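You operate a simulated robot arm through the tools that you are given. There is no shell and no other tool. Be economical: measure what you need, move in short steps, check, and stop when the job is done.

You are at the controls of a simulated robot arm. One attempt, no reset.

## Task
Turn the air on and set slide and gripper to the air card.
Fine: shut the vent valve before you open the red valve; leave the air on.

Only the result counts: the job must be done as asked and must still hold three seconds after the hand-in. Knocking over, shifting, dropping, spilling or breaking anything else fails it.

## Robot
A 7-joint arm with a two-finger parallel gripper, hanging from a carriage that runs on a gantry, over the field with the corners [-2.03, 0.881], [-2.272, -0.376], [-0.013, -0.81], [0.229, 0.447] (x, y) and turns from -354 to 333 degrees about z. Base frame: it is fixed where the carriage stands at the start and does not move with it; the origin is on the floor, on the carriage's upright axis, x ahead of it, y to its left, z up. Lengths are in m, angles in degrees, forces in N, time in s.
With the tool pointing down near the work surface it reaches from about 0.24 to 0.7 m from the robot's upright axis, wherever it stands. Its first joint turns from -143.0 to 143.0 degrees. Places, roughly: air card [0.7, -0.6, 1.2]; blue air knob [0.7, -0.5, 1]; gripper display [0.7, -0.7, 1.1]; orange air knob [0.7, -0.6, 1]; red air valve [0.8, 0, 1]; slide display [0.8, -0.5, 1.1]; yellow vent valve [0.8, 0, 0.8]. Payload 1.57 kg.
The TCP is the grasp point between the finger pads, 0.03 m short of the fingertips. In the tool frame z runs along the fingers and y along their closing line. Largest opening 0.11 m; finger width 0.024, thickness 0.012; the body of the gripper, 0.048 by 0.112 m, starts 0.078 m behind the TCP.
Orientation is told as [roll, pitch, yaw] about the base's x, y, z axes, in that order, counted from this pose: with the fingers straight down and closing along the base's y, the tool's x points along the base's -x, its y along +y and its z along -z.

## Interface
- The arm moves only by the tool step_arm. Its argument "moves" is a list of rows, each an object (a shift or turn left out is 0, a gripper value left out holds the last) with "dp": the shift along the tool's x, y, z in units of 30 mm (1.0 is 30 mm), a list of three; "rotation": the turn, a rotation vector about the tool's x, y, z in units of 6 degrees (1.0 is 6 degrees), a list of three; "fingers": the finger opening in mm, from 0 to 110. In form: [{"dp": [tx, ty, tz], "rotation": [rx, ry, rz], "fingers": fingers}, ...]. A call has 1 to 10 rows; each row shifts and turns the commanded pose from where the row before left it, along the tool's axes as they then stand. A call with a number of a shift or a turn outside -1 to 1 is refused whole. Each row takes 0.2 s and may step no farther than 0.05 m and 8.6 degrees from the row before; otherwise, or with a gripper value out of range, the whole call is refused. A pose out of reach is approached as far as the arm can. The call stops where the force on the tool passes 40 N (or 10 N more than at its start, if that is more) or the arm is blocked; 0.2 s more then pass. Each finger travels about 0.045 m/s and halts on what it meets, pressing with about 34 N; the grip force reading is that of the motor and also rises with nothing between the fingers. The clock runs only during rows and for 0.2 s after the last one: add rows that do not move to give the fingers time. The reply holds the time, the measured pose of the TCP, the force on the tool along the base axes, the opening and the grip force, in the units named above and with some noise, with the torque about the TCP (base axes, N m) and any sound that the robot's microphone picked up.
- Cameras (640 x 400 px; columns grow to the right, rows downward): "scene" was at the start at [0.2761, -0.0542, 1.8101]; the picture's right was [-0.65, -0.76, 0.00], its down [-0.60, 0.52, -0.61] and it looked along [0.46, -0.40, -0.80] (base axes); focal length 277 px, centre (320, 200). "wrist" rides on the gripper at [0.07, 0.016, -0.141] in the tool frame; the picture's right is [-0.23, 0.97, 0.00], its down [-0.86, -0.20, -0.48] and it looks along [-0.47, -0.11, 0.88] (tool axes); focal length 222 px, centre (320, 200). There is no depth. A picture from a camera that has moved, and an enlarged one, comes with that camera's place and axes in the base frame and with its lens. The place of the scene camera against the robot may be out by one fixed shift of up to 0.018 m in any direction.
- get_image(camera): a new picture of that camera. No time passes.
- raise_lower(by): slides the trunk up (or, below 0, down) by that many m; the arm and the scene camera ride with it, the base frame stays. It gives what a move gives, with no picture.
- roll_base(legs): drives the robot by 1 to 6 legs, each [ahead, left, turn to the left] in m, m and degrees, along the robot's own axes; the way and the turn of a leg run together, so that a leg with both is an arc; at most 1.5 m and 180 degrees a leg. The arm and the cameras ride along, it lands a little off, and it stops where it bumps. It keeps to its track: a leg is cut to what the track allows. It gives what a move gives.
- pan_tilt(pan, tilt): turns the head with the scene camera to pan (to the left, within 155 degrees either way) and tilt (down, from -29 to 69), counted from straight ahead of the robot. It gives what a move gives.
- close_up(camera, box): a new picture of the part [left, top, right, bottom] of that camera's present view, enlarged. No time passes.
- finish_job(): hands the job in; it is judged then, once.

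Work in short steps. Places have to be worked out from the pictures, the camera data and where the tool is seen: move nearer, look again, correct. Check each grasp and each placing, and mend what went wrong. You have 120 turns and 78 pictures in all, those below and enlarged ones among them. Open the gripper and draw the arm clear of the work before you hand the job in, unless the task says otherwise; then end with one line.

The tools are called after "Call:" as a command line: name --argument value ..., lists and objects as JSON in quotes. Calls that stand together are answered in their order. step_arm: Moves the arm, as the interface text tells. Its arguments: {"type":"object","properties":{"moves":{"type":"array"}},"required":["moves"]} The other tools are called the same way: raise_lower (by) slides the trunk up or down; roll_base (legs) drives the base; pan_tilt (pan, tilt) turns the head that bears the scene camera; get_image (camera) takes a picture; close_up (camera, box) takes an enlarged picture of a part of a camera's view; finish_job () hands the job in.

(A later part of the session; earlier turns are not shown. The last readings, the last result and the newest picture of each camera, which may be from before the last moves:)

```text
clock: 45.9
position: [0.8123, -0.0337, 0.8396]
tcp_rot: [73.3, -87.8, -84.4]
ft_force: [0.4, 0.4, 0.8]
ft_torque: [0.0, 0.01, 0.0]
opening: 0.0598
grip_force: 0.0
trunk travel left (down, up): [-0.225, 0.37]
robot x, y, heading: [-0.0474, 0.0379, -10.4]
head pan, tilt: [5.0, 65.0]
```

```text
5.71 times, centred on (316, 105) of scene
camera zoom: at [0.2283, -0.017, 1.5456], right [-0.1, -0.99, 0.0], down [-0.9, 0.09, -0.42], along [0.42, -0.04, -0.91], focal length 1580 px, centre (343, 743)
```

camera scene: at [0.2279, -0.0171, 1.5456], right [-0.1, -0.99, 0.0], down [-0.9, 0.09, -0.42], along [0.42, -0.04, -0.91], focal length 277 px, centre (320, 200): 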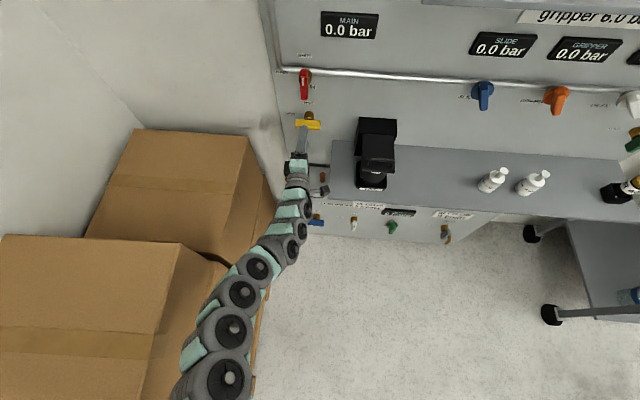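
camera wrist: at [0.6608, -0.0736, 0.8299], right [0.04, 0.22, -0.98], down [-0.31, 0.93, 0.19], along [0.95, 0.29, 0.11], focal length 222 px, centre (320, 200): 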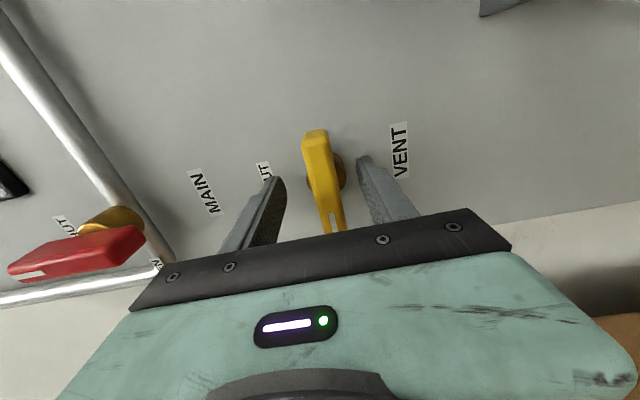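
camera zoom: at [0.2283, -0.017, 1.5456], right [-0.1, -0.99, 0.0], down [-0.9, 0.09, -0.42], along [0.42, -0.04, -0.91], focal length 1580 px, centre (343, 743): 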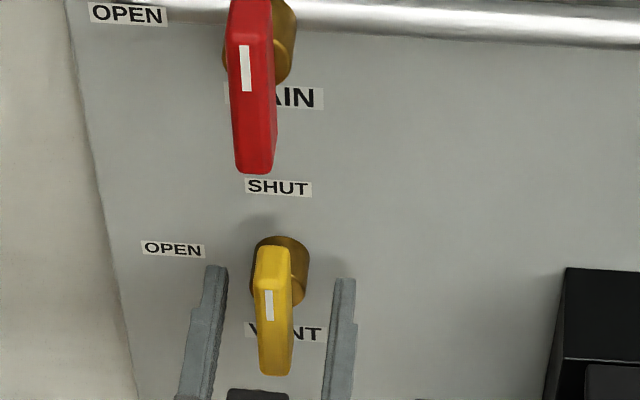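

The vent is shut. I draw back 0.12 m and raise the trunk to the red valve's height.

Call:
step_arm --moves '[{"dp": [0, 0, -1]}, {"dp": [0, 0, -1]}, {"dp": [0, 0, -1]}, {"dp": [0, 0, -1]}, {}]'

Call:
raise_lower --by 0.18

Call:
get_image --camera "wrist"

Call:
get_image --camera "scene"

```text
clock: 47.1
position: [0.708, -0.0082, 0.8192]
tcp_rot: [76.4, -87.9, -87.3]
ft_force: [-0.1, -0.4, 0.6]
ft_torque: [0.01, 0.0, 0.02]
opening: 0.0599
grip_force: 0.0
out of reach, approached as far as the arm can: row 3, 4
trunk travel left (down, up): [-0.225, 0.37]
robot x, y, heading: [-0.0499, 0.0375, -10.9]
head pan, tilt: [5.0, 65.0]
```

```text
clock: 49.1
position: [0.7081, -0.0088, 0.9985]
tcp_rot: [75.6, -87.9, -86.4]
ft_force: [-0.7, -0.4, -0.6]
ft_torque: [-0.01, -0.02, 0.03]
opening: 0.0599
grip_force: 0.2
trunk travel left (down, up): [-0.405, 0.19]
robot x, y, heading: [-0.0487, 0.0389, -11.0]
head pan, tilt: [5.0, 65.0]
```

```text
41 pictures are left
camera wrist: at [0.5716, 0.0362, 0.9315], right [0.19, 0.95, 0.26], down [-0.51, -0.14, 0.85], along [0.84, -0.29, 0.45], focal length 222 px, centre (320, 200)
```

wrist: 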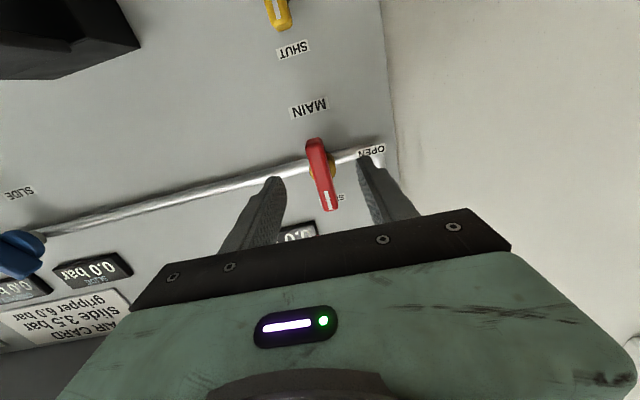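

```text
40 pictures are left
camera scene: at [0.2283, -0.017, 1.7255], right [-0.1, -0.99, 0.0], down [-0.9, 0.09, -0.42], along [0.42, -0.04, -0.91], focal length 277 px, centre (320, 200)
```

scene: 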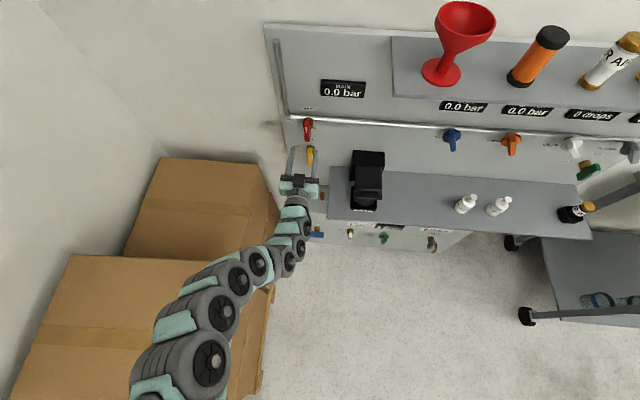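

Red handle centre comes out near (0.80–0.815, −0.033, 1.024). I advance 0.045 m to be back inside the reach and read the pose.

Call:
step_arm --moves '[{"dp": [0, 0, 0.75]}, {"dp": [0, 0, 0.75]}, {}]'

Call:
get_image --camera "wrist"

```text
clock: 49.9
position: [0.7491, -0.0187, 0.9969]
tcp_rot: [73.8, -87.9, -85.0]
ft_force: [0.3, 0.4, 0.1]
ft_torque: [0.0, 0.04, 0.03]
opening: 0.0602
grip_force: 0.0
trunk travel left (down, up): [-0.405, 0.19]
robot x, y, heading: [-0.0474, 0.0337, -11.0]
head pan, tilt: [5.0, 65.0]
```

```text
39 pictures are left
camera wrist: at [0.6142, 0.027, 0.9305], right [0.19, 0.95, 0.26], down [-0.51, -0.14, 0.85], along [0.84, -0.29, 0.45], focal length 222 px, centre (320, 200)
```

wrist: 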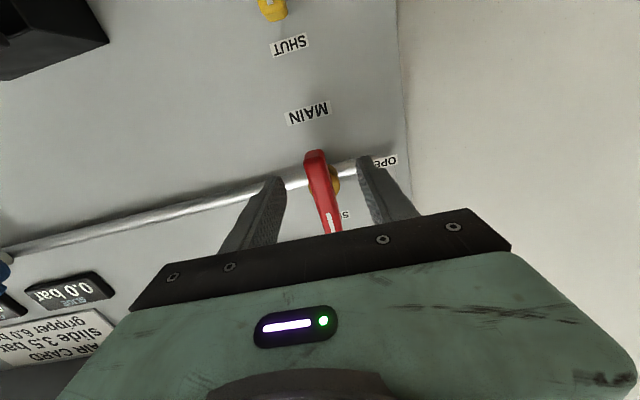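

Centre is consistently at z ≈ 1.022. I move up 25 mm, level the tool by 2°, and advance 0.055 m around the red handle.

Call:
step_arm --moves '[{"dp": [-0.83, 0, 0], "rotation": [0, -0.37, 0]}, {"dp": [0, -0.13, 0]}, {"dp": [0, 0, 0.9]}, {"dp": [0, 0, 0.9]}, {}]'

Call:
get_image --camera "wrist"

Call:
close_up --camera "scene" --box '[252, 90, 380, 170]'

```text
clock: 51.1
position: [0.8038, -0.0341, 1.0245]
tcp_rot: [129.4, -87.3, -140.4]
ft_force: [-0.6, -0.4, -0.7]
ft_torque: [0.0, -0.01, 0.05]
opening: 0.0601
grip_force: 0.1
trunk travel left (down, up): [-0.405, 0.19]
robot x, y, heading: [-0.0489, 0.0333, -11.0]
head pan, tilt: [5.0, 65.0]
```

```text
38 pictures are left
camera wrist: at [0.6701, 0.0104, 0.9522], right [0.18, 0.95, 0.26], down [-0.54, -0.13, 0.83], along [0.82, -0.29, 0.49], focal length 222 px, centre (320, 200)
```

wrist: 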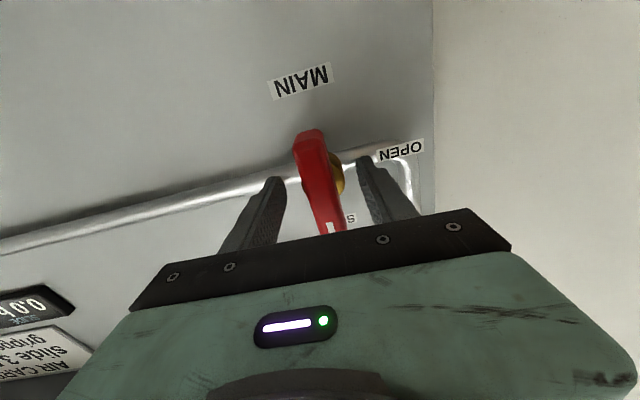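

```text
5.00 times, centred on (316, 130) of scene
camera zoom: at [0.2283, -0.017, 1.7256], right [-0.1, -0.99, 0.0], down [-0.9, 0.09, -0.42], along [0.42, -0.04, -0.91], focal length 1383 px, centre (340, 550)
```

zoom: 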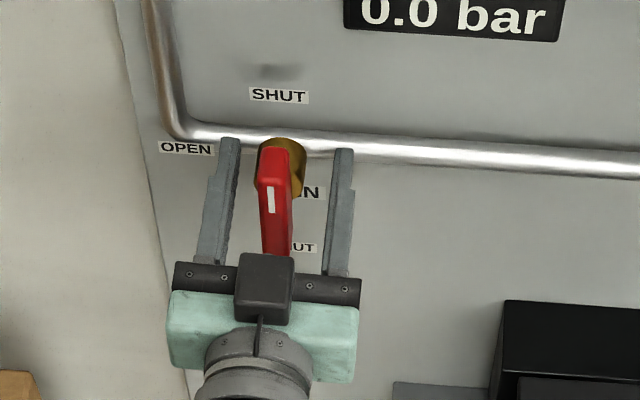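

The fingers straddle the red handle with no contact. I close.

Call:
step_arm --moves '[{"fingers": 0}, {}, {}, {}, {}, {}]'

Call:
step_arm --moves '[{"rotation": [0, 0, -0.8]}, {"rotation": [0, 0, -0.8]}, {"rotation": [0, 0, -0.8]}, {"rotation": [0, 0, -0.8]}, {"rotation": [0, 0, -0.8]}, {"rotation": [0, 0, -0.8]}]'

Call:
close_up --camera "scene" --box '[252, 70, 412, 170]'

```text
clock: 52.5
position: [0.8045, -0.0312, 1.0247]
tcp_rot: [128.6, -87.3, -139.6]
ft_force: [4.3, 10.9, -2.4]
ft_torque: [-0.63, -0.02, 0.11]
opening: 0.0185
grip_force: 32.6
trunk travel left (down, up): [-0.405, 0.19]
robot x, y, heading: [-0.0433, 0.036, -11.2]
head pan, tilt: [5.0, 65.0]
```

```text
clock: 53.9
position: [0.8042, -0.0283, 1.0247]
tcp_rot: [-93.6, -63.2, 82.3]
ft_force: [-8.1, 17.2, 11.2]
ft_torque: [0.06, 0.13, 0.92]
opening: 0.0179
grip_force: 32.8
trunk travel left (down, up): [-0.405, 0.19]
robot x, y, heading: [-0.0462, 0.0348, -10.6]
head pan, tilt: [5.0, 65.0]
```

```text
4.00 times, centred on (332, 120) of scene
camera zoom: at [0.2283, -0.0156, 1.7255], right [-0.1, -0.99, 0.0], down [-0.9, 0.09, -0.42], along [0.42, -0.04, -0.91], focal length 1106 px, centre (272, 520)
```

zoom: 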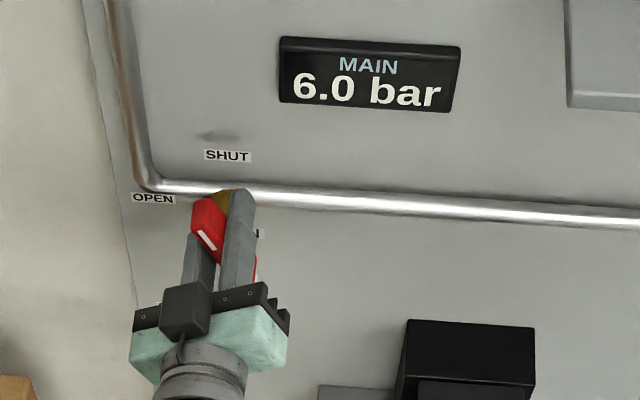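

The main gauge is rising. I turn on to the OPEN position.

Call:
step_arm --moves '[{"rotation": [0, 0, -0.8]}, {"rotation": [0, 0, -0.8]}, {"rotation": [0, 0, -0.8]}, {"rotation": [0, 0, -0.8]}, {"rotation": [0, 0, -0.8]}, {"rotation": [0, 0, -0.8]}]'

Call:
step_arm --moves '[{"rotation": [0, 0, -0.8]}, {"rotation": [0, 0, -0.8]}, {"rotation": [0, 0, -0.8]}, {"rotation": [0, 0, -0.8]}, {"rotation": [0, 0, -0.8]}, {"rotation": [0, 0, -0.8]}]'

Call:
close_up --camera "scene" --box '[252, 70, 412, 170]'

```text
clock: 55.3
position: [0.8055, -0.0267, 1.0227]
tcp_rot: [-91.7, -34.4, 80.2]
ft_force: [18.0, 20.6, -21.0]
ft_torque: [0.18, 0.01, 0.8]
opening: 0.0183
grip_force: 32.1
trunk travel left (down, up): [-0.405, 0.19]
robot x, y, heading: [-0.0504, 0.0387, -10.7]
head pan, tilt: [5.0, 65.0]
```

```text
clock: 55.8
position: [0.8057, -0.0272, 1.0236]
tcp_rot: [-91.4, -28.3, 80.2]
ft_force: [5.8, 4.7, -4.8]
ft_torque: [0.18, 0.62, 1.05]
opening: 0.018
grip_force: 32.7
trunk travel left (down, up): [-0.405, 0.19]
robot x, y, heading: [-0.0476, 0.0374, -10.6]
head pan, tilt: [5.0, 65.0]
stopped in row 2: the force on the tool passed its limit at 46 N (the readings are from after the stop); the commanded pose is now the measured one
```

```text
4.00 times, centred on (332, 120) of scene
camera zoom: at [0.2288, -0.0163, 1.7261], right [-0.1, -0.99, 0.0], down [-0.9, 0.09, -0.42], along [0.42, -0.04, -0.91], focal length 1106 px, centre (272, 520)
```

zoom: 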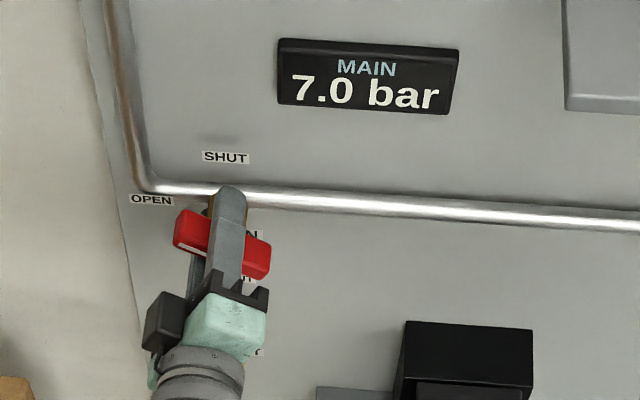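

Main reads 7.0 bar, and about 28° of turn remain. I continue.

Call:
step_arm --moves '[{"rotation": [0, 0, -0.8]}, {"rotation": [0, 0, -0.8]}, {"rotation": [0, 0, -0.8]}, {"rotation": [0, 0, -0.8]}, {"rotation": [0, 0, -0.8]}, {"rotation": [0, 0, -0.8]}]'

Call:
close_up --camera "scene" --box '[252, 70, 412, 170]'

```text
clock: 57.0
position: [0.806, -0.0263, 1.0199]
tcp_rot: [-90.9, -5.6, 79.7]
ft_force: [7.3, 2.8, -2.7]
ft_torque: [0.13, 0.99, 0.22]
opening: 0.0183
grip_force: 32.4
trunk travel left (down, up): [-0.405, 0.19]
robot x, y, heading: [-0.0472, 0.0395, -10.9]
head pan, tilt: [5.0, 65.0]
stopped in row 5: the force on the tool passed its limit at 42 N (the readings are from after the stop); the commanded pose is now the measured one
```

```text
4.00 times, centred on (332, 120) of scene
camera zoom: at [0.2293, -0.0163, 1.7262], right [-0.1, -0.99, 0.0], down [-0.9, 0.09, -0.42], along [0.42, -0.04, -0.91], focal length 1106 px, centre (272, 520)
```

zoom: 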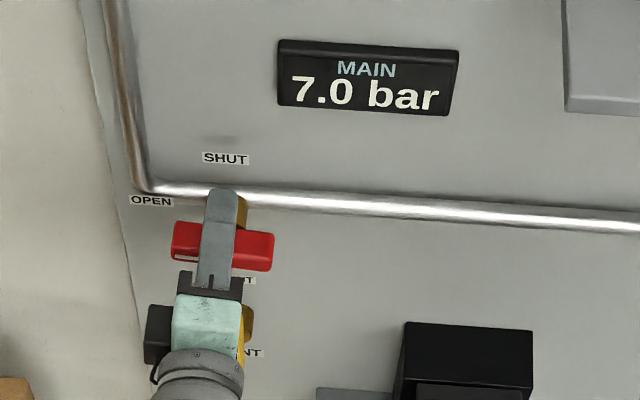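

The handle is nearly level. I give it the last 5°, then release.

Call:
step_arm --moves '[{"rotation": [0, 0, -0.5]}, {"rotation": [0, 0, -0.5]}, {}]'

Call:
step_arm --moves '[{"fingers": 60}, {}, {}, {}, {"dp": [0, 0, -1]}, {"dp": [0, 0, -1]}, {"dp": [0, 0, -1]}, {}]'

Call:
pan_tilt --pan -25 --tilt 50

Call:
get_image --camera "scene"

```text
clock: 57.8
position: [0.8045, -0.0259, 1.0206]
tcp_rot: [-91.0, 0.3, 79.5]
ft_force: [20.5, 4.4, -18.4]
ft_torque: [0.69, 0.42, 0.51]
opening: 0.0182
grip_force: 32.7
trunk travel left (down, up): [-0.405, 0.19]
robot x, y, heading: [-0.0449, 0.0372, -10.7]
head pan, tilt: [5.0, 65.0]
```

```text
clock: 59.6
position: [0.7195, -0.0112, 1.0129]
tcp_rot: [-91.2, 0.3, 79.4]
ft_force: [0.0, 0.0, 0.0]
ft_torque: [-0.01, 0.03, 0.0]
opening: 0.0599
grip_force: 0.0
out of reach, approached as far as the arm can: row 7
trunk travel left (down, up): [-0.405, 0.19]
robot x, y, heading: [-0.0465, 0.0369, -10.8]
head pan, tilt: [5.0, 65.0]
```

```text
clock: 60.5
position: [0.719, -0.0107, 1.0125]
tcp_rot: [-91.2, 0.5, 79.3]
ft_force: [-0.2, 0.4, 0.5]
ft_torque: [0.01, -0.02, -0.02]
opening: 0.0604
grip_force: 0.0
trunk travel left (down, up): [-0.405, 0.19]
robot x, y, heading: [-0.0458, 0.0328, -10.6]
head pan, tilt: [-25.0, 50.0]
```

```text
33 pictures are left
camera scene: at [0.2308, -0.0555, 1.7437], right [-0.58, -0.81, 0.0], down [-0.62, 0.45, -0.64], along [0.52, -0.38, -0.77], focal length 277 px, centre (320, 200)
```

scene: 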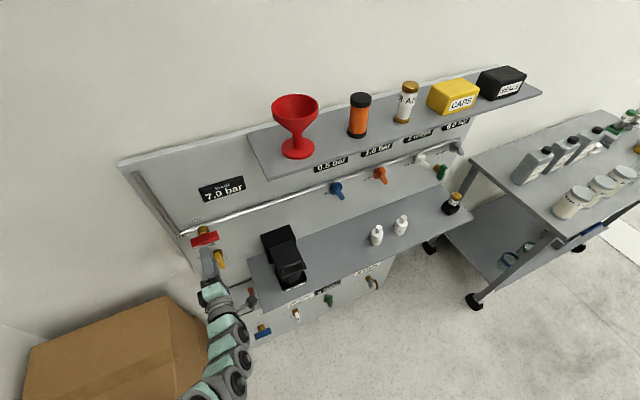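

Air is on: main 7.0 bar. Now I back off 0.12 m and move right along the panel to the blue knob.

Call:
roll_base --legs '[[-0.12, 0, 0], [0, -0.46, 0]]'

Call:
get_image --camera "wrist"

Call:
get_image --camera "scene"

```text
clock: 64.1
position: [0.5177, -0.4372, 1.0123]
tcp_rot: [-91.2, 0.3, 79.7]
ft_force: [0.7, 0.1, 0.0]
ft_torque: [-0.01, 0.0, -0.06]
opening: 0.0599
grip_force: 0.1
trunk travel left (down, up): [-0.405, 0.19]
robot x, y, heading: [-0.2463, -0.3952, -10.7]
head pan, tilt: [-25.0, 50.0]
```

```text
32 pictures are left
camera wrist: at [0.3661, -0.4804, 0.9941], right [0.06, 0.21, -0.98], down [-0.32, 0.93, 0.18], along [0.94, 0.3, 0.12], focal length 222 px, centre (320, 200)
```

wrist: 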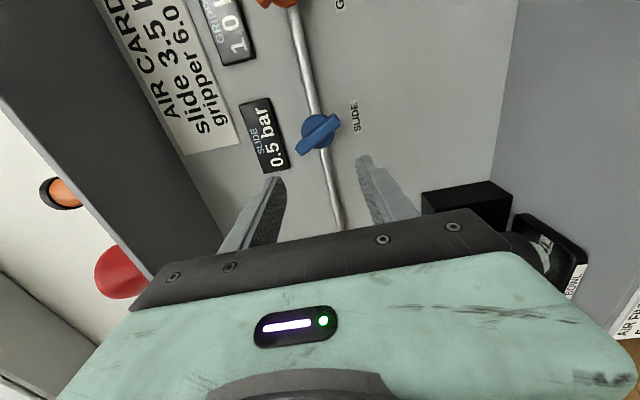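

```text
31 pictures are left
camera scene: at [0.0302, -0.4846, 1.7437], right [-0.58, -0.81, 0.0], down [-0.62, 0.44, -0.64], along [0.52, -0.37, -0.77], focal length 277 px, centre (320, 200)
```

scene: 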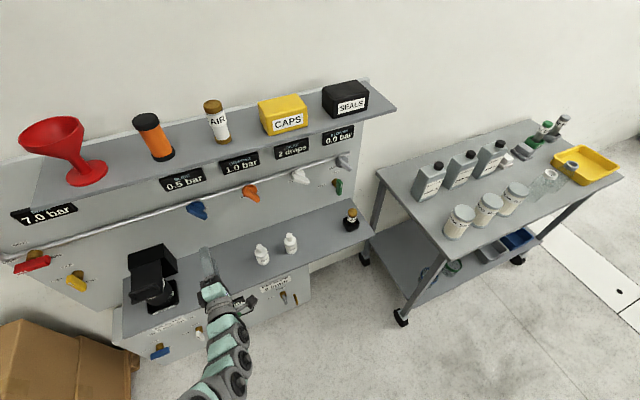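

Readings: slide 0.5, gripper 1.0 bar. I zoom in on the blue knob for its bar direction.

Call:
close_up --camera "wrist" --box '[230, 80, 390, 180]'

Call:
close_up --camera "scene" --box '[150, 150, 278, 230]'

```text
4.00 times, centred on (310, 130) of wrist
camera zoom: at [0.3661, -0.4804, 0.9941], right [0.06, 0.21, -0.98], down [-0.32, 0.93, 0.18], along [0.94, 0.3, 0.12], focal length 888 px, centre (360, 480)
```

zoom: 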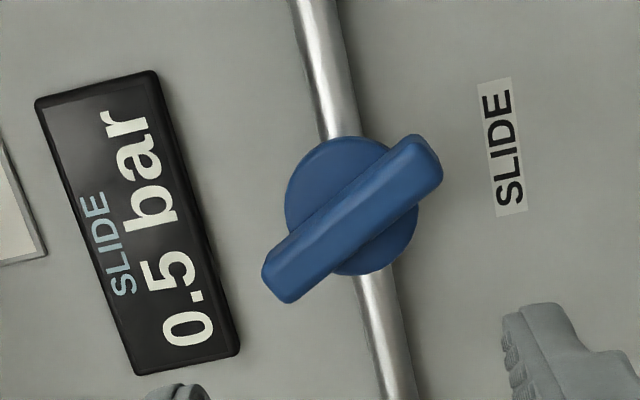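

```text
5.00 times, centred on (214, 190) of scene
camera zoom: at [0.0302, -0.4846, 1.7437], right [-0.58, -0.81, 0.0], down [-0.62, 0.44, -0.64], along [0.52, -0.37, -0.77], focal length 1383 px, centre (850, 250)
```

zoom: 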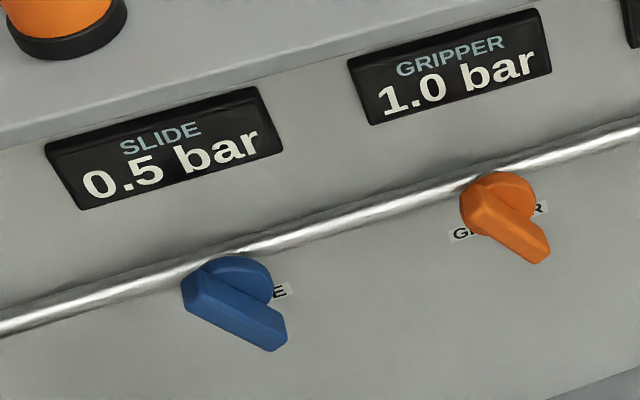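

Blue bar lies about 30° off vertical (lower end right), centre near (0.715, −0.474, 1.02), 0.20 m ahead. I turn the gripper 60° to span it, bring the carriage 0.08 m nearer and check.

Call:
step_arm --moves '[{"dp": [0, -0.23, 0], "rotation": [0, 0, 1]}, {"rotation": [0, 0, 1]}, {"rotation": [0, 0, 1]}, {"rotation": [0, 0, 1]}, {"rotation": [0, 0, 1]}, {"rotation": [0, 0, 1]}, {"rotation": [0, 0, 1]}, {"rotation": [0, 0, 1]}, {"rotation": [0, 0, 1]}, {"rotation": [0, 0, 1]}]'

Call:
roll_base --legs '[[0.08, 0, 0]]'

Call:
get_image --camera "wrist"

```text
clock: 66.3
position: [0.5223, -0.4356, 1.0151]
tcp_rot: [-92.7, -59.7, 82.1]
ft_force: [1.0, -0.2, -0.1]
ft_torque: [0.0, 0.02, 0.0]
opening: 0.0601
grip_force: 0.0
out of reach, approached as far as the arm can: row 1
trunk travel left (down, up): [-0.405, 0.19]
robot x, y, heading: [-0.2489, -0.3951, -10.3]
head pan, tilt: [-25.0, 50.0]
```

```text
clock: 67.4
position: [0.5998, -0.4496, 1.0155]
tcp_rot: [-92.8, -59.7, 82.1]
ft_force: [0.0, 0.1, -0.1]
ft_torque: [-0.01, -0.01, 0.02]
opening: 0.06
grip_force: 0.1
trunk travel left (down, up): [-0.405, 0.19]
robot x, y, heading: [-0.1697, -0.4102, -10.7]
head pan, tilt: [-25.0, 50.0]
```

```text
28 pictures are left
camera wrist: at [0.4581, -0.4471, 0.9438], right [0.18, 0.94, -0.3], down [-0.44, 0.35, 0.83], along [0.88, -0.02, 0.48], focal length 222 px, centre (320, 200)
```

wrist: 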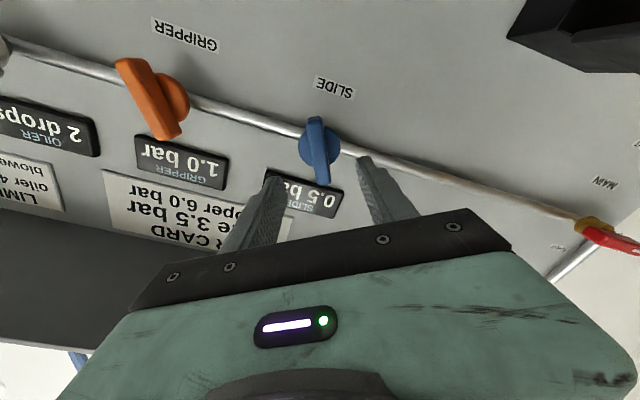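

Well aligned; knob axis is 0.1175 m ahead, 3 mm right, 5.5 mm up. I approach to 15 mm short of the bar's centre and check the reading.

Call:
step_arm --moves '[{"dp": [-0.11, -0.18, 0.9]}, {"dp": [0, 0, 0.9]}, {"dp": [0, 0, 0.8]}, {}]'

Call:
get_image --camera "wrist"

```text
clock: 68.4
position: [0.6772, -0.4675, 1.0226]
tcp_rot: [-92.9, -59.6, 82.1]
ft_force: [0.7, -0.9, -0.1]
ft_torque: [0.0, 0.01, -0.01]
opening: 0.0601
grip_force: 0.0
trunk travel left (down, up): [-0.405, 0.19]
robot x, y, heading: [-0.1708, -0.4081, -10.3]
head pan, tilt: [-25.0, 50.0]
```

```text
27 pictures are left
camera wrist: at [0.5348, -0.4642, 0.9516], right [0.18, 0.94, -0.3], down [-0.44, 0.35, 0.83], along [0.88, -0.02, 0.48], focal length 222 px, centre (320, 200)
```

wrist: 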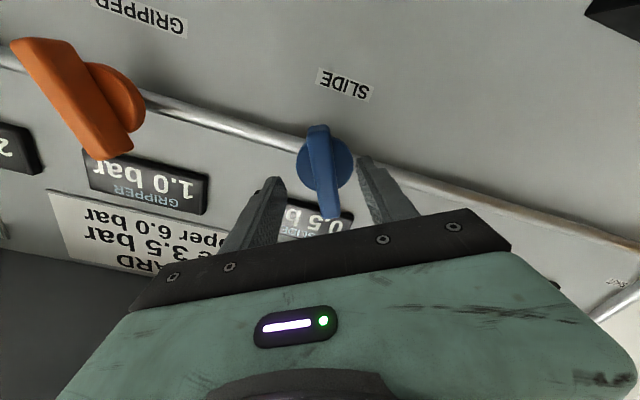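

Still on axis with 0.038 m to go. I advance 0.018 m so the fingertips catch the bar but not the disc behind, and close.

Call:
step_arm --moves '[{"dp": [0, 0, 0.6]}, {}, {"fingers": 0}, {}, {}, {}, {}, {}]'

Call:
close_up --camera "scene" --box '[150, 120, 310, 220]'

```text
clock: 70.2
position: [0.6941, -0.4663, 1.021]
tcp_rot: [-92.5, -59.7, 82.0]
ft_force: [16.7, 10.8, -21.9]
ft_torque: [0.19, 0.59, 0.8]
opening: 0.0514
grip_force: 45.5
trunk travel left (down, up): [-0.405, 0.19]
robot x, y, heading: [-0.1699, -0.408, -10.4]
head pan, tilt: [-25.0, 50.0]
```

```text
4.00 times, centred on (230, 170) of scene
camera zoom: at [0.1096, -0.4984, 1.7434], right [-0.58, -0.81, 0.0], down [-0.62, 0.45, -0.64], along [0.52, -0.37, -0.77], focal length 1106 px, centre (680, 320)
```

zoom: 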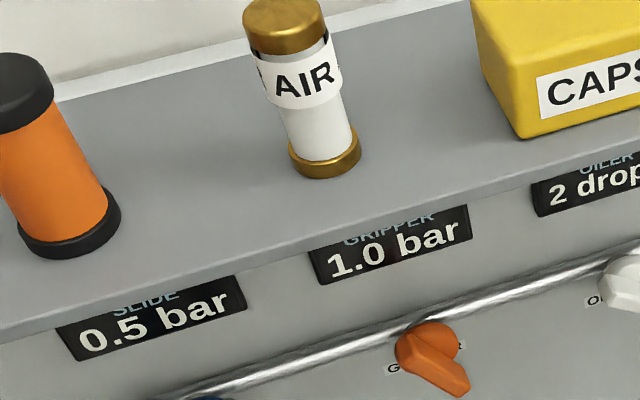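

Opening is 51 mm: the tips caught the disc rather than the bar. I open, draw back 15 mm and close again.

Call:
step_arm --moves '[{"fingers": 65}, {}, {}, {"dp": [0, 0, -0.5]}, {}, {"fingers": 0}, {}, {}, {}, {}]'

Call:
step_arm --moves '[{}, {}]'

```text
clock: 72.4
position: [0.6789, -0.463, 1.0217]
tcp_rot: [-92.5, -59.6, 81.9]
ft_force: [10.8, 10.2, -18.2]
ft_torque: [-0.05, -0.44, 0.7]
opening: 0.0177
grip_force: 32.7
trunk travel left (down, up): [-0.405, 0.19]
robot x, y, heading: [-0.1685, -0.4084, -10.1]
head pan, tilt: [-25.0, 50.0]
```

```text
clock: 73.0
position: [0.6779, -0.4639, 1.0217]
tcp_rot: [-92.4, -59.7, 81.8]
ft_force: [17.4, 15.0, -26.6]
ft_torque: [0.04, 0.03, 0.59]
opening: 0.0179
grip_force: 31.9
trunk travel left (down, up): [-0.405, 0.19]
robot x, y, heading: [-0.1685, -0.4129, -10.4]
head pan, tilt: [-25.0, 50.0]
```

Now the bar is held (18 mm). I relieve the small side load and turn clockwise about 20° as a trial, then read the displays.

Call:
step_arm --moves '[{"dp": [-0.07, 0.12, 0]}, {"rotation": [0, 0, 0.8]}, {"rotation": [0, 0, 0.8]}, {"rotation": [0, 0, 0.8]}, {"rotation": [0, 0, 0.8]}, {}]'

Call:
close_up --camera "scene" --box '[150, 120, 310, 220]'

```text
clock: 74.4
position: [0.6789, -0.4642, 1.0223]
tcp_rot: [-97.1, -78.8, 86.5]
ft_force: [3.6, 3.6, -12.0]
ft_torque: [0.16, 0.7, -0.28]
opening: 0.018
grip_force: 32.7
trunk travel left (down, up): [-0.405, 0.19]
robot x, y, heading: [-0.1667, -0.4069, -10.3]
head pan, tilt: [-25.0, 50.0]
```

```text
4.00 times, centred on (230, 170) of scene
camera zoom: at [0.109, -0.4991, 1.7436], right [-0.58, -0.81, 0.0], down [-0.62, 0.44, -0.64], along [0.52, -0.37, -0.77], focal length 1106 px, centre (680, 320)
```

zoom: 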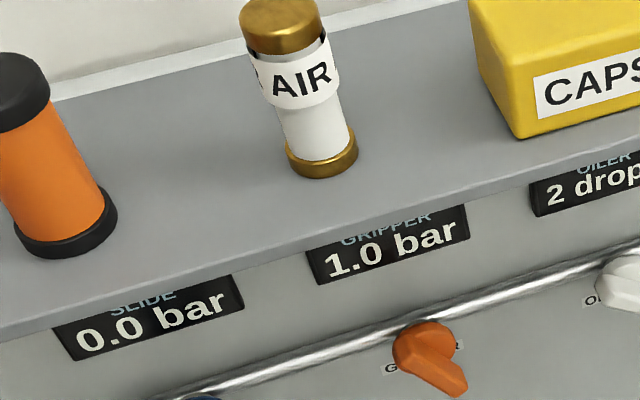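

Clockwise lowers it (now 0.0), so counter-clockwise raises. I turn counter-clockwise in two goes and read.

Call:
step_arm --moves '[{"rotation": [0, 0, -0.8]}, {"rotation": [0, 0, -0.8]}, {"rotation": [0, 0, -0.8]}, {"rotation": [0, 0, -0.8]}, {"rotation": [0, 0, -0.8]}, {"rotation": [0, 0, -0.8]}, {"rotation": [0, 0, -0.8]}, {"rotation": [0, 0, -0.8]}, {}]'

Call:
step_arm --moves '[{"rotation": [0, 0, -0.8]}, {"rotation": [0, 0, -0.8]}, {"rotation": [0, 0, -0.8]}, {"rotation": [0, 0, -0.8]}, {"rotation": [0, 0, -0.8]}, {"rotation": [0, 0, -0.8]}, {}]'

Call:
close_up --camera "scene" --box '[150, 120, 310, 220]'

```text
clock: 76.4
position: [0.6801, -0.4629, 1.0218]
tcp_rot: [-91.8, -40.3, 80.8]
ft_force: [3.2, 3.7, -15.0]
ft_torque: [0.13, 0.47, 0.75]
opening: 0.018
grip_force: 33.2
trunk travel left (down, up): [-0.405, 0.19]
robot x, y, heading: [-0.17, -0.4106, -10.5]
head pan, tilt: [-25.0, 50.0]
```

```text
clock: 78.0
position: [0.6793, -0.4614, 1.0207]
tcp_rot: [-91.3, -11.5, 80.0]
ft_force: [16.0, 5.1, -28.8]
ft_torque: [0.27, 0.94, 0.7]
opening: 0.0181
grip_force: 32.6
trunk travel left (down, up): [-0.405, 0.19]
robot x, y, heading: [-0.1707, -0.4084, -10.6]
head pan, tilt: [-25.0, 50.0]
```

```text
4.00 times, centred on (230, 170) of scene
camera zoom: at [0.1092, -0.4988, 1.7433], right [-0.58, -0.81, 0.0], down [-0.62, 0.44, -0.64], along [0.52, -0.37, -0.77], focal length 1106 px, centre (680, 320)
```

zoom: 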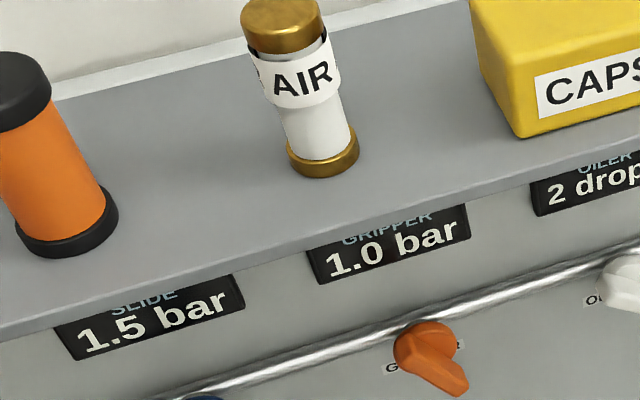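

1.5 bar: about 48° per bar. Another 96° counter-clockwise is needed; I go on with 48° first and see if the wrist allows it.

Call:
step_arm --moves '[{"dp": [-0.05, 0.06, 0], "rotation": [0, 0, -0.8]}, {"rotation": [0, 0, -0.8]}, {"rotation": [0, 0, -0.8]}, {"rotation": [0, 0, -0.8]}, {"rotation": [0, 0, -0.8]}, {"rotation": [0, 0, -0.8]}, {}]'

Call:
step_arm --moves '[{"rotation": [0, 0, -0.8]}, {"rotation": [0, 0, -0.8]}, {"rotation": [0, 0, -0.8]}, {"rotation": [0, 0, -0.8]}, {"rotation": [0, 0, -0.8]}, {"rotation": [0, 0, -0.8]}, {}]'

Call:
close_up --camera "scene" --box '[150, 140, 310, 240]'

```text
clock: 79.8
position: [0.679, -0.4626, 1.0198]
tcp_rot: [-91.0, 17.3, 79.5]
ft_force: [-1.7, 1.1, -4.9]
ft_torque: [0.13, 0.62, -0.71]
opening: 0.0179
grip_force: 32.6
trunk travel left (down, up): [-0.405, 0.19]
robot x, y, heading: [-0.1706, -0.4099, -10.6]
head pan, tilt: [-25.0, 50.0]
stopped in row 7: the force on the tool passed its limit at 43 N (the readings are from after the stop); the commanded pose is now the measured one
```

```text
clock: 81.4
position: [0.6783, -0.4624, 1.0184]
tcp_rot: [-91.4, 46.2, 78.5]
ft_force: [7.5, -0.4, -22.7]
ft_torque: [0.25, 1.16, 0.02]
opening: 0.0182
grip_force: 32.6
trunk travel left (down, up): [-0.405, 0.19]
robot x, y, heading: [-0.1673, -0.4063, -10.6]
head pan, tilt: [-25.0, 50.0]
```

```text
4.00 times, centred on (230, 190) of scene
camera zoom: at [0.109, -0.4993, 1.7432], right [-0.58, -0.81, 0.0], down [-0.62, 0.44, -0.64], along [0.52, -0.37, -0.77], focal length 1106 px, centre (680, 240)
```

zoom: 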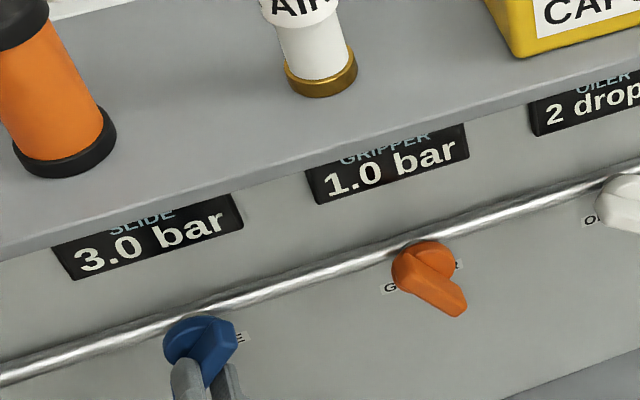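

3.0 bar now, about 20° per 0.5 bar. I turn another 20°.

Call:
step_arm --moves '[{"rotation": [0, 0, -0.8]}, {"rotation": [0, 0, -0.8]}, {"rotation": [0, 0, -0.8]}, {"rotation": [0, 0, -0.8]}, {}, {}]'

Call:
close_up --camera "scene" --box '[150, 140, 310, 240]'

```text
clock: 82.8
position: [0.678, -0.4643, 1.0183]
tcp_rot: [-92.5, 65.4, 77.2]
ft_force: [12.9, -6.4, -31.7]
ft_torque: [0.17, 0.88, -0.46]
opening: 0.018
grip_force: 32.7
trunk travel left (down, up): [-0.405, 0.19]
robot x, y, heading: [-0.1683, -0.4064, -10.4]
head pan, tilt: [-25.0, 50.0]
```

```text
4.00 times, centred on (230, 190) of scene
camera zoom: at [0.1089, -0.4997, 1.7433], right [-0.58, -0.81, 0.0], down [-0.62, 0.44, -0.64], along [0.52, -0.37, -0.77], focal length 1106 px, centre (680, 240)
```

zoom: 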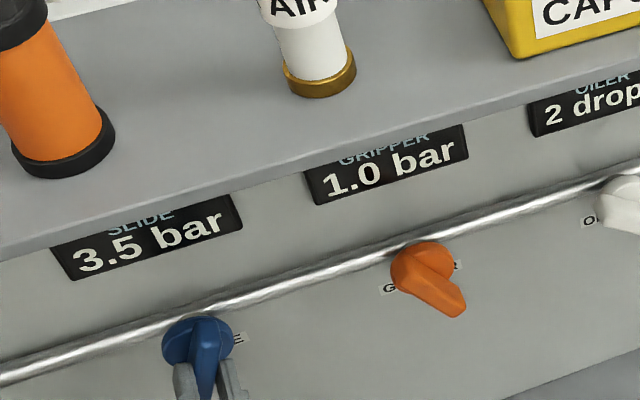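

Slide reads 3.5 bar. I release, draw back, check that the value holds, then move right 0.177 m to the orange knob.

Call:
step_arm --moves '[{"fingers": 60}, {}, {}, {}, {"dp": [0, 0, -1]}, {"dp": [0, 0, -1]}, {"dp": [0, 0, -0.8]}, {}]'

Call:
roll_base --legs '[[0, -0.177, 0]]'

Call:
step_arm --moves '[{"rotation": [0, 0, 1]}, {"rotation": [0, 0, 1]}, {"rotation": [0, 0, 1]}, {"rotation": [0, 0, 1]}, {"rotation": [0, 0, 1]}, {"rotation": [0, 0, 1]}, {"rotation": [0, 0, 1]}, {"rotation": [0, 0, 1]}, {"rotation": [0, 0, 1]}, {"rotation": [0, 0, 1]}]'

Call:
step_arm --moves '[{"rotation": [0, 0, 1]}, {"rotation": [0, 0, 1]}, {"rotation": [0, 0, 1]}, {"rotation": [0, 0, 1]}, {"rotation": [0, 0, 1]}, {"rotation": [0, 0, 1]}, {"rotation": [0, 0, 1]}, {"rotation": [0, 0, 1]}, {"rotation": [0, 0, 1]}, {"rotation": [0, 0, 1]}]'

Call:
get_image --camera "wrist"

Call:
get_image --camera "scene"

```text
clock: 84.6
position: [0.5993, -0.4478, 1.0148]
tcp_rot: [-93.4, 65.2, 76.5]
ft_force: [-0.7, -0.5, -0.8]
ft_torque: [0.02, -0.03, -0.01]
opening: 0.0602
grip_force: 0.0
out of reach, approached as far as the arm can: row 7
trunk travel left (down, up): [-0.405, 0.19]
robot x, y, heading: [-0.1697, -0.41, -10.4]
head pan, tilt: [-25.0, 50.0]
```

```text
clock: 86.0
position: [0.5678, -0.6225, 1.0142]
tcp_rot: [-93.4, 65.4, 76.5]
ft_force: [0.4, -0.6, 0.4]
ft_torque: [-0.03, -0.01, 0.01]
opening: 0.0598
grip_force: 0.0
trunk travel left (down, up): [-0.405, 0.19]
robot x, y, heading: [-0.2012, -0.58, -10.6]
head pan, tilt: [-25.0, 50.0]
```

```text
clock: 88.2
position: [0.5677, -0.6215, 1.0143]
tcp_rot: [-91.5, 5.2, 79.5]
ft_force: [0.4, -0.3, -0.1]
ft_torque: [-0.03, 0.03, -0.02]
opening: 0.0598
grip_force: 0.0
trunk travel left (down, up): [-0.405, 0.19]
robot x, y, heading: [-0.2002, -0.5789, -10.4]
head pan, tilt: [-25.0, 50.0]
```

```text
clock: 90.5
position: [0.5671, -0.6228, 1.0151]
tcp_rot: [-92.5, -54.8, 81.5]
ft_force: [0.2, -0.4, -0.1]
ft_torque: [0.0, -0.01, 0.02]
opening: 0.0599
grip_force: 0.1
trunk travel left (down, up): [-0.405, 0.19]
robot x, y, heading: [-0.1979, -0.5838, -10.3]
head pan, tilt: [-25.0, 50.0]
```

```text
21 pictures are left
camera wrist: at [0.4247, -0.6226, 0.9458], right [0.18, 0.91, -0.38], down [-0.43, 0.41, 0.8], along [0.88, 0.02, 0.47], focal length 222 px, centre (320, 200)
```

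wrist: 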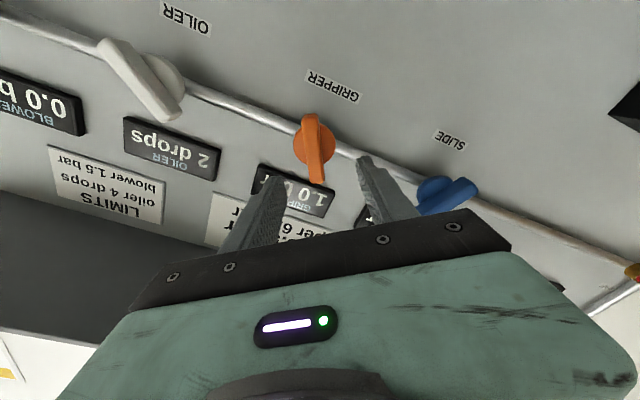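

```text
20 pictures are left
camera scene: at [0.0776, -0.672, 1.7437], right [-0.58, -0.81, 0.0], down [-0.62, 0.44, -0.64], along [0.52, -0.37, -0.77], focal length 277 px, centre (320, 200)
```

scene: 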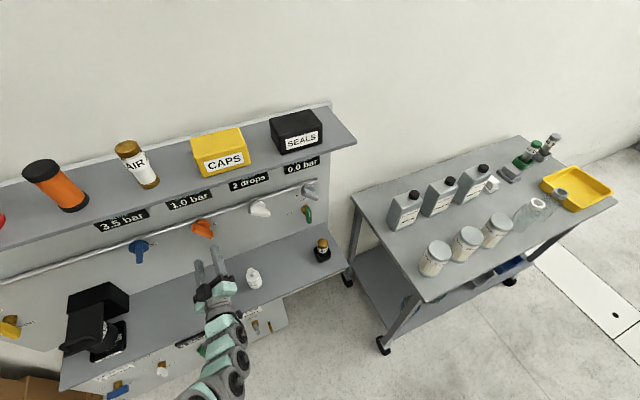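

Slide holds 3.5. The orange bar is aligned with the fingers, about 0.118 m ahead. I advance 0.08 m and read the pose.

Call:
step_arm --moves '[{"dp": [-0.08, -0.06, 0.9]}, {"dp": [0, 0, 0.9]}, {"dp": [0, 0, 0.9]}, {}]'

Call:
get_image --camera "wrist"

```text
clock: 91.5
position: [0.6458, -0.6357, 1.0193]
tcp_rot: [-92.6, -54.7, 81.6]
ft_force: [0.0, -0.3, 0.9]
ft_torque: [-0.01, 0.05, -0.02]
opening: 0.0603
grip_force: 0.0
trunk travel left (down, up): [-0.405, 0.19]
robot x, y, heading: [-0.2027, -0.5865, -10.5]
head pan, tilt: [-25.0, 50.0]
```

```text
19 pictures are left
camera wrist: at [0.5034, -0.6369, 0.9504], right [0.18, 0.91, -0.38], down [-0.43, 0.42, 0.8], along [0.89, 0.02, 0.47], focal length 222 px, centre (320, 200)
```

wrist: 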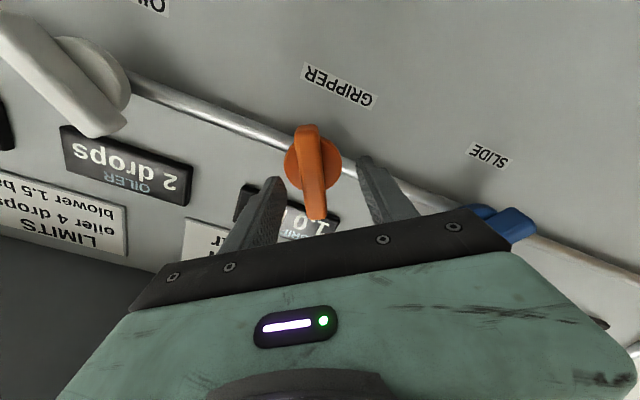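

Knob sits about 6 mm off along the closing line; I correct and close.

Call:
step_arm --moves '[{"dp": [0, -0.2, 0.05]}, {}, {"fingers": 0}, {}, {}, {}, {}, {}, {}]'

```text
clock: 93.5
position: [0.6471, -0.6406, 1.0235]
tcp_rot: [-92.4, -54.7, 81.7]
ft_force: [2.5, 0.3, -1.9]
ft_torque: [0.05, 0.23, 0.5]
opening: 0.018
grip_force: 32.8
trunk travel left (down, up): [-0.405, 0.19]
robot x, y, heading: [-0.2051, -0.5818, -10.3]
head pan, tilt: [-25.0, 50.0]
```

Held centrally with almost no load. I turn counter-clockwise about 96° in two goes.

Call:
step_arm --moves '[{"rotation": [0, 0, -0.8]}, {"rotation": [0, 0, -0.8]}, {"rotation": [0, 0, -0.8]}, {"rotation": [0, 0, -0.8]}, {"rotation": [0, 0, -0.8]}, {"rotation": [0, 0, -0.8]}, {"rotation": [0, 0, -0.8]}, {"rotation": [0, 0, -0.8]}, {"rotation": [0, 0, -0.8]}, {"rotation": [0, 0, -0.8]}]'

Call:
step_arm --moves '[{"rotation": [0, 0, -0.8]}, {"rotation": [0, 0, -0.8]}, {"rotation": [0, 0, -0.8]}, {"rotation": [0, 0, -0.8]}, {"rotation": [0, 0, -0.8]}, {"rotation": [0, 0, -0.8]}, {"rotation": [0, 0, -0.8]}, {"rotation": [0, 0, -0.8]}, {"rotation": [0, 0, -0.8]}, {"rotation": [0, 0, -0.8]}]'

Call:
close_up --camera "scene" --box '[90, 170, 250, 270]'

```text
clock: 95.3
position: [0.6481, -0.639, 1.0216]
tcp_rot: [-91.1, -16.0, 80.0]
ft_force: [3.4, 2.3, -4.9]
ft_torque: [0.19, 0.88, -0.07]
opening: 0.018
grip_force: 32.5
trunk travel left (down, up): [-0.405, 0.19]
robot x, y, heading: [-0.2009, -0.5811, -10.4]
head pan, tilt: [-25.0, 50.0]
stopped in row 9: the force on the tool passed its limit at 42 N (the readings are from after the stop); the commanded pose is now the measured one
```

```text
clock: 97.0
position: [0.6469, -0.6384, 1.019]
tcp_rot: [-90.8, 18.0, 79.6]
ft_force: [3.7, 2.7, -2.7]
ft_torque: [0.13, 0.47, -0.58]
opening: 0.0181
grip_force: 32.3
trunk travel left (down, up): [-0.405, 0.19]
robot x, y, heading: [-0.1976, -0.5808, -10.6]
head pan, tilt: [-25.0, 50.0]
stopped in row 8: the force on the tool passed its limit at 41 N (the readings are from after the stop); the commanded pose is now the measured one
```

```text
4.00 times, centred on (170, 220) of scene
camera zoom: at [0.0782, -0.6717, 1.7442], right [-0.58, -0.81, 0.0], down [-0.62, 0.44, -0.64], along [0.52, -0.37, -0.77], focal length 1106 px, centre (920, 120)
```

zoom: 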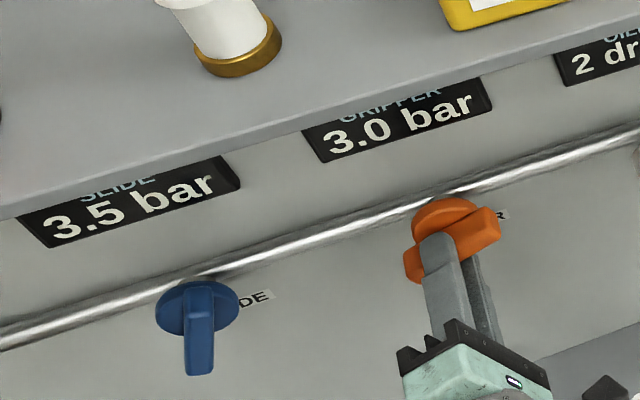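

Gripper 3.0 bar after 73°. About 110° more is needed; I carry on as far as the wrist allows.

Call:
step_arm --moves '[{"rotation": [0, 0, -0.8]}, {"rotation": [0, 0, -0.8]}, {"rotation": [0, 0, -0.8]}, {"rotation": [0, 0, -0.8]}, {"rotation": [0, 0, -0.8]}, {"rotation": [0, 0, -0.8]}, {"rotation": [0, 0, -0.8]}, {"rotation": [0, 0, -0.8]}, {"rotation": [0, 0, -0.8]}, {"rotation": [0, 0, -0.8]}]'

Call:
step_arm --moves '[{"rotation": [0, 0, -0.8]}, {"rotation": [0, 0, -0.8]}, {"rotation": [0, 0, -0.8]}, {"rotation": [0, 0, -0.8]}, {"rotation": [0, 0, -0.8]}, {"rotation": [0, 0, -0.8]}]'

Call:
close_up --camera "scene" --box '[90, 170, 250, 270]'

```text
clock: 99.2
position: [0.6455, -0.6414, 1.0172]
tcp_rot: [-91.8, 66.2, 78.3]
ft_force: [13.9, -3.9, -31.8]
ft_torque: [0.2, 0.95, -0.44]
opening: 0.0181
grip_force: 32.8
trunk travel left (down, up): [-0.405, 0.19]
robot x, y, heading: [-0.1985, -0.5815, -10.5]
head pan, tilt: [-25.0, 50.0]
```

```text
clock: 100.6
position: [0.6445, -0.6421, 1.0176]
tcp_rot: [98.8, 84.9, -91.5]
ft_force: [1.7, -9.9, -20.7]
ft_torque: [0.16, 0.83, -0.71]
opening: 0.018
grip_force: 32.6
trunk travel left (down, up): [-0.405, 0.19]
robot x, y, heading: [-0.1997, -0.5826, -10.5]
head pan, tilt: [-25.0, 50.0]
```

```text
4.00 times, centred on (170, 220) of scene
camera zoom: at [0.0771, -0.6726, 1.7433], right [-0.58, -0.81, 0.0], down [-0.62, 0.44, -0.64], along [0.52, -0.37, -0.77], focal length 1106 px, centre (920, 120)
```

zoom: 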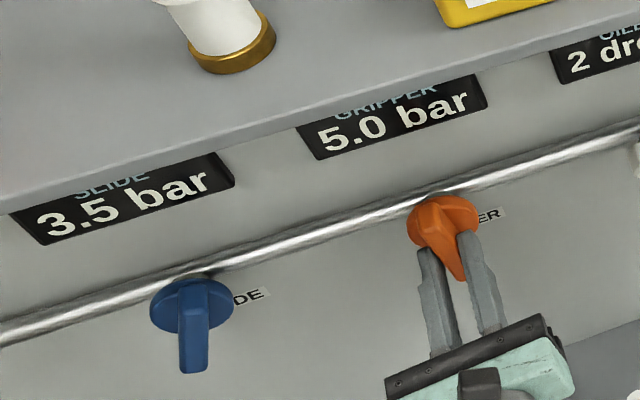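

5.0 bar with the wrist still moving freely. I turn another 34° and read.

Call:
step_arm --moves '[{"rotation": [0, 0, -0.8]}, {"rotation": [0, 0, -0.8]}, {"rotation": [0, 0, -0.8]}, {"rotation": [0, 0, -0.8]}, {"rotation": [0, 0, -0.8]}, {"rotation": [0, 0, -0.8]}, {"rotation": [0, 0, -0.8]}, {}]'

Call:
close_up --camera "scene" --box '[90, 170, 250, 270]'

```text
clock: 102.4
position: [0.617, -0.6385, 1.0309]
tcp_rot: [92.6, 73.4, -97.5]
ft_force: [0.2, -0.8, -0.5]
ft_torque: [-0.02, 0.02, 0.02]
opening: 0.0001
grip_force: 20.9
out of reach, approached as far as the arm can: row 2, 3, 4, 5, 7
trunk travel left (down, up): [-0.405, 0.19]
robot x, y, heading: [-0.205, -0.5824, -10.7]
head pan, tilt: [-25.0, 50.0]
```

```text
4.00 times, centred on (170, 220) of scene
camera zoom: at [0.0779, -0.6718, 1.7437], right [-0.58, -0.81, 0.0], down [-0.62, 0.44, -0.64], along [0.52, -0.37, -0.77], focal length 1106 px, centre (920, 120)
```

zoom: 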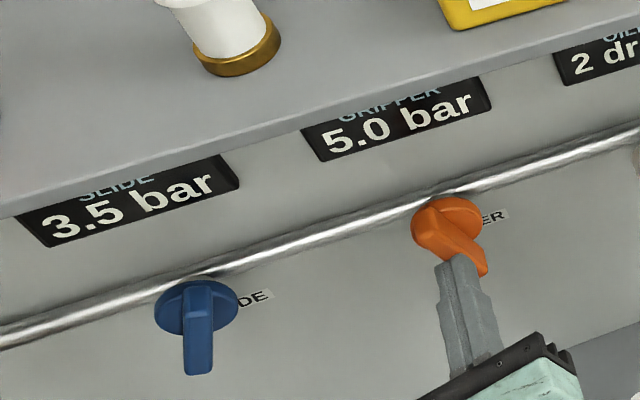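

The wrist hit its limit and the fingers slid off; the knob stays at 5.0. I draw back, open, and wind the wrist back by about 180° to re-grip.

Call:
step_arm --moves '[{"dp": [0, 0, -1]}, {"dp": [0, 0, -0.6], "fingers": 60}, {"rotation": [0, 0, 1]}, {"rotation": [0, 0, 1]}, {"rotation": [0, 0, 1]}, {"rotation": [0, 0, 1]}, {"rotation": [0, 0, 1]}, {"rotation": [0, 0, 1]}, {"rotation": [0, 0, 1]}, {"rotation": [0, 0, 1]}]'

Call:
step_arm --moves '[{"rotation": [0, 0, 1]}, {"rotation": [0, 0, 1]}, {"rotation": [0, 0, 1]}, {"rotation": [0, 0, 1]}, {"rotation": [0, 0, 1]}, {"rotation": [0, 0, 1]}, {"rotation": [0, 0, 1]}, {"rotation": [0, 0, 1]}, {"rotation": [0, 0, 1]}, {"rotation": [0, 0, 1]}]'

Call:
step_arm --moves '[{"rotation": [0, 0, 1]}, {"rotation": [0, 0, 1]}, {"rotation": [0, 0, 1]}, {"rotation": [0, 0, 1]}, {"rotation": [0, 0, 1]}, {"rotation": [0, 0, 1]}, {"rotation": [0, 0, 1]}, {"rotation": [0, 0, 1]}, {"rotation": [0, 0, 1]}]'

Call:
get_image --camera "wrist"

```text
clock: 104.6
position: [0.5691, -0.6313, 1.0292]
tcp_rot: [-91.4, 58.4, 78.9]
ft_force: [-0.6, -0.1, 0.6]
ft_torque: [-0.03, 0.03, -0.02]
opening: 0.06
grip_force: 0.1
trunk travel left (down, up): [-0.405, 0.19]
robot x, y, heading: [-0.1988, -0.5816, -10.2]
head pan, tilt: [-25.0, 50.0]
```

```text
clock: 106.8
position: [0.5694, -0.6325, 1.0282]
tcp_rot: [-90.7, -1.5, 80.0]
ft_force: [0.1, -0.6, 0.2]
ft_torque: [0.02, 0.0, -0.01]
opening: 0.0599
grip_force: 0.1
trunk travel left (down, up): [-0.405, 0.19]
robot x, y, heading: [-0.2035, -0.5856, -10.6]
head pan, tilt: [-25.0, 50.0]
```

```text
clock: 108.8
position: [0.5697, -0.6313, 1.0299]
tcp_rot: [-91.4, -55.2, 81.1]
ft_force: [1.0, 0.1, 0.6]
ft_torque: [-0.01, 0.01, 0.03]
opening: 0.0603
grip_force: 0.1
trunk travel left (down, up): [-0.405, 0.19]
robot x, y, heading: [-0.197, -0.5813, -10.5]
head pan, tilt: [-25.0, 50.0]
```

```text
15 pictures are left
camera wrist: at [0.4254, -0.6328, 0.9614], right [0.17, 0.92, -0.37], down [-0.43, 0.4, 0.81], along [0.89, 0.02, 0.46], focal length 222 px, centre (320, 200)
```

wrist: 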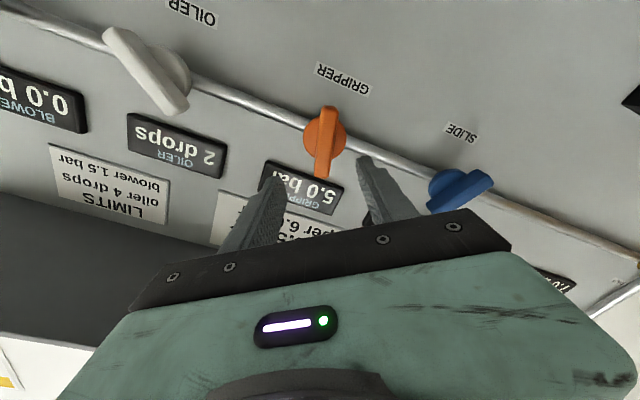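

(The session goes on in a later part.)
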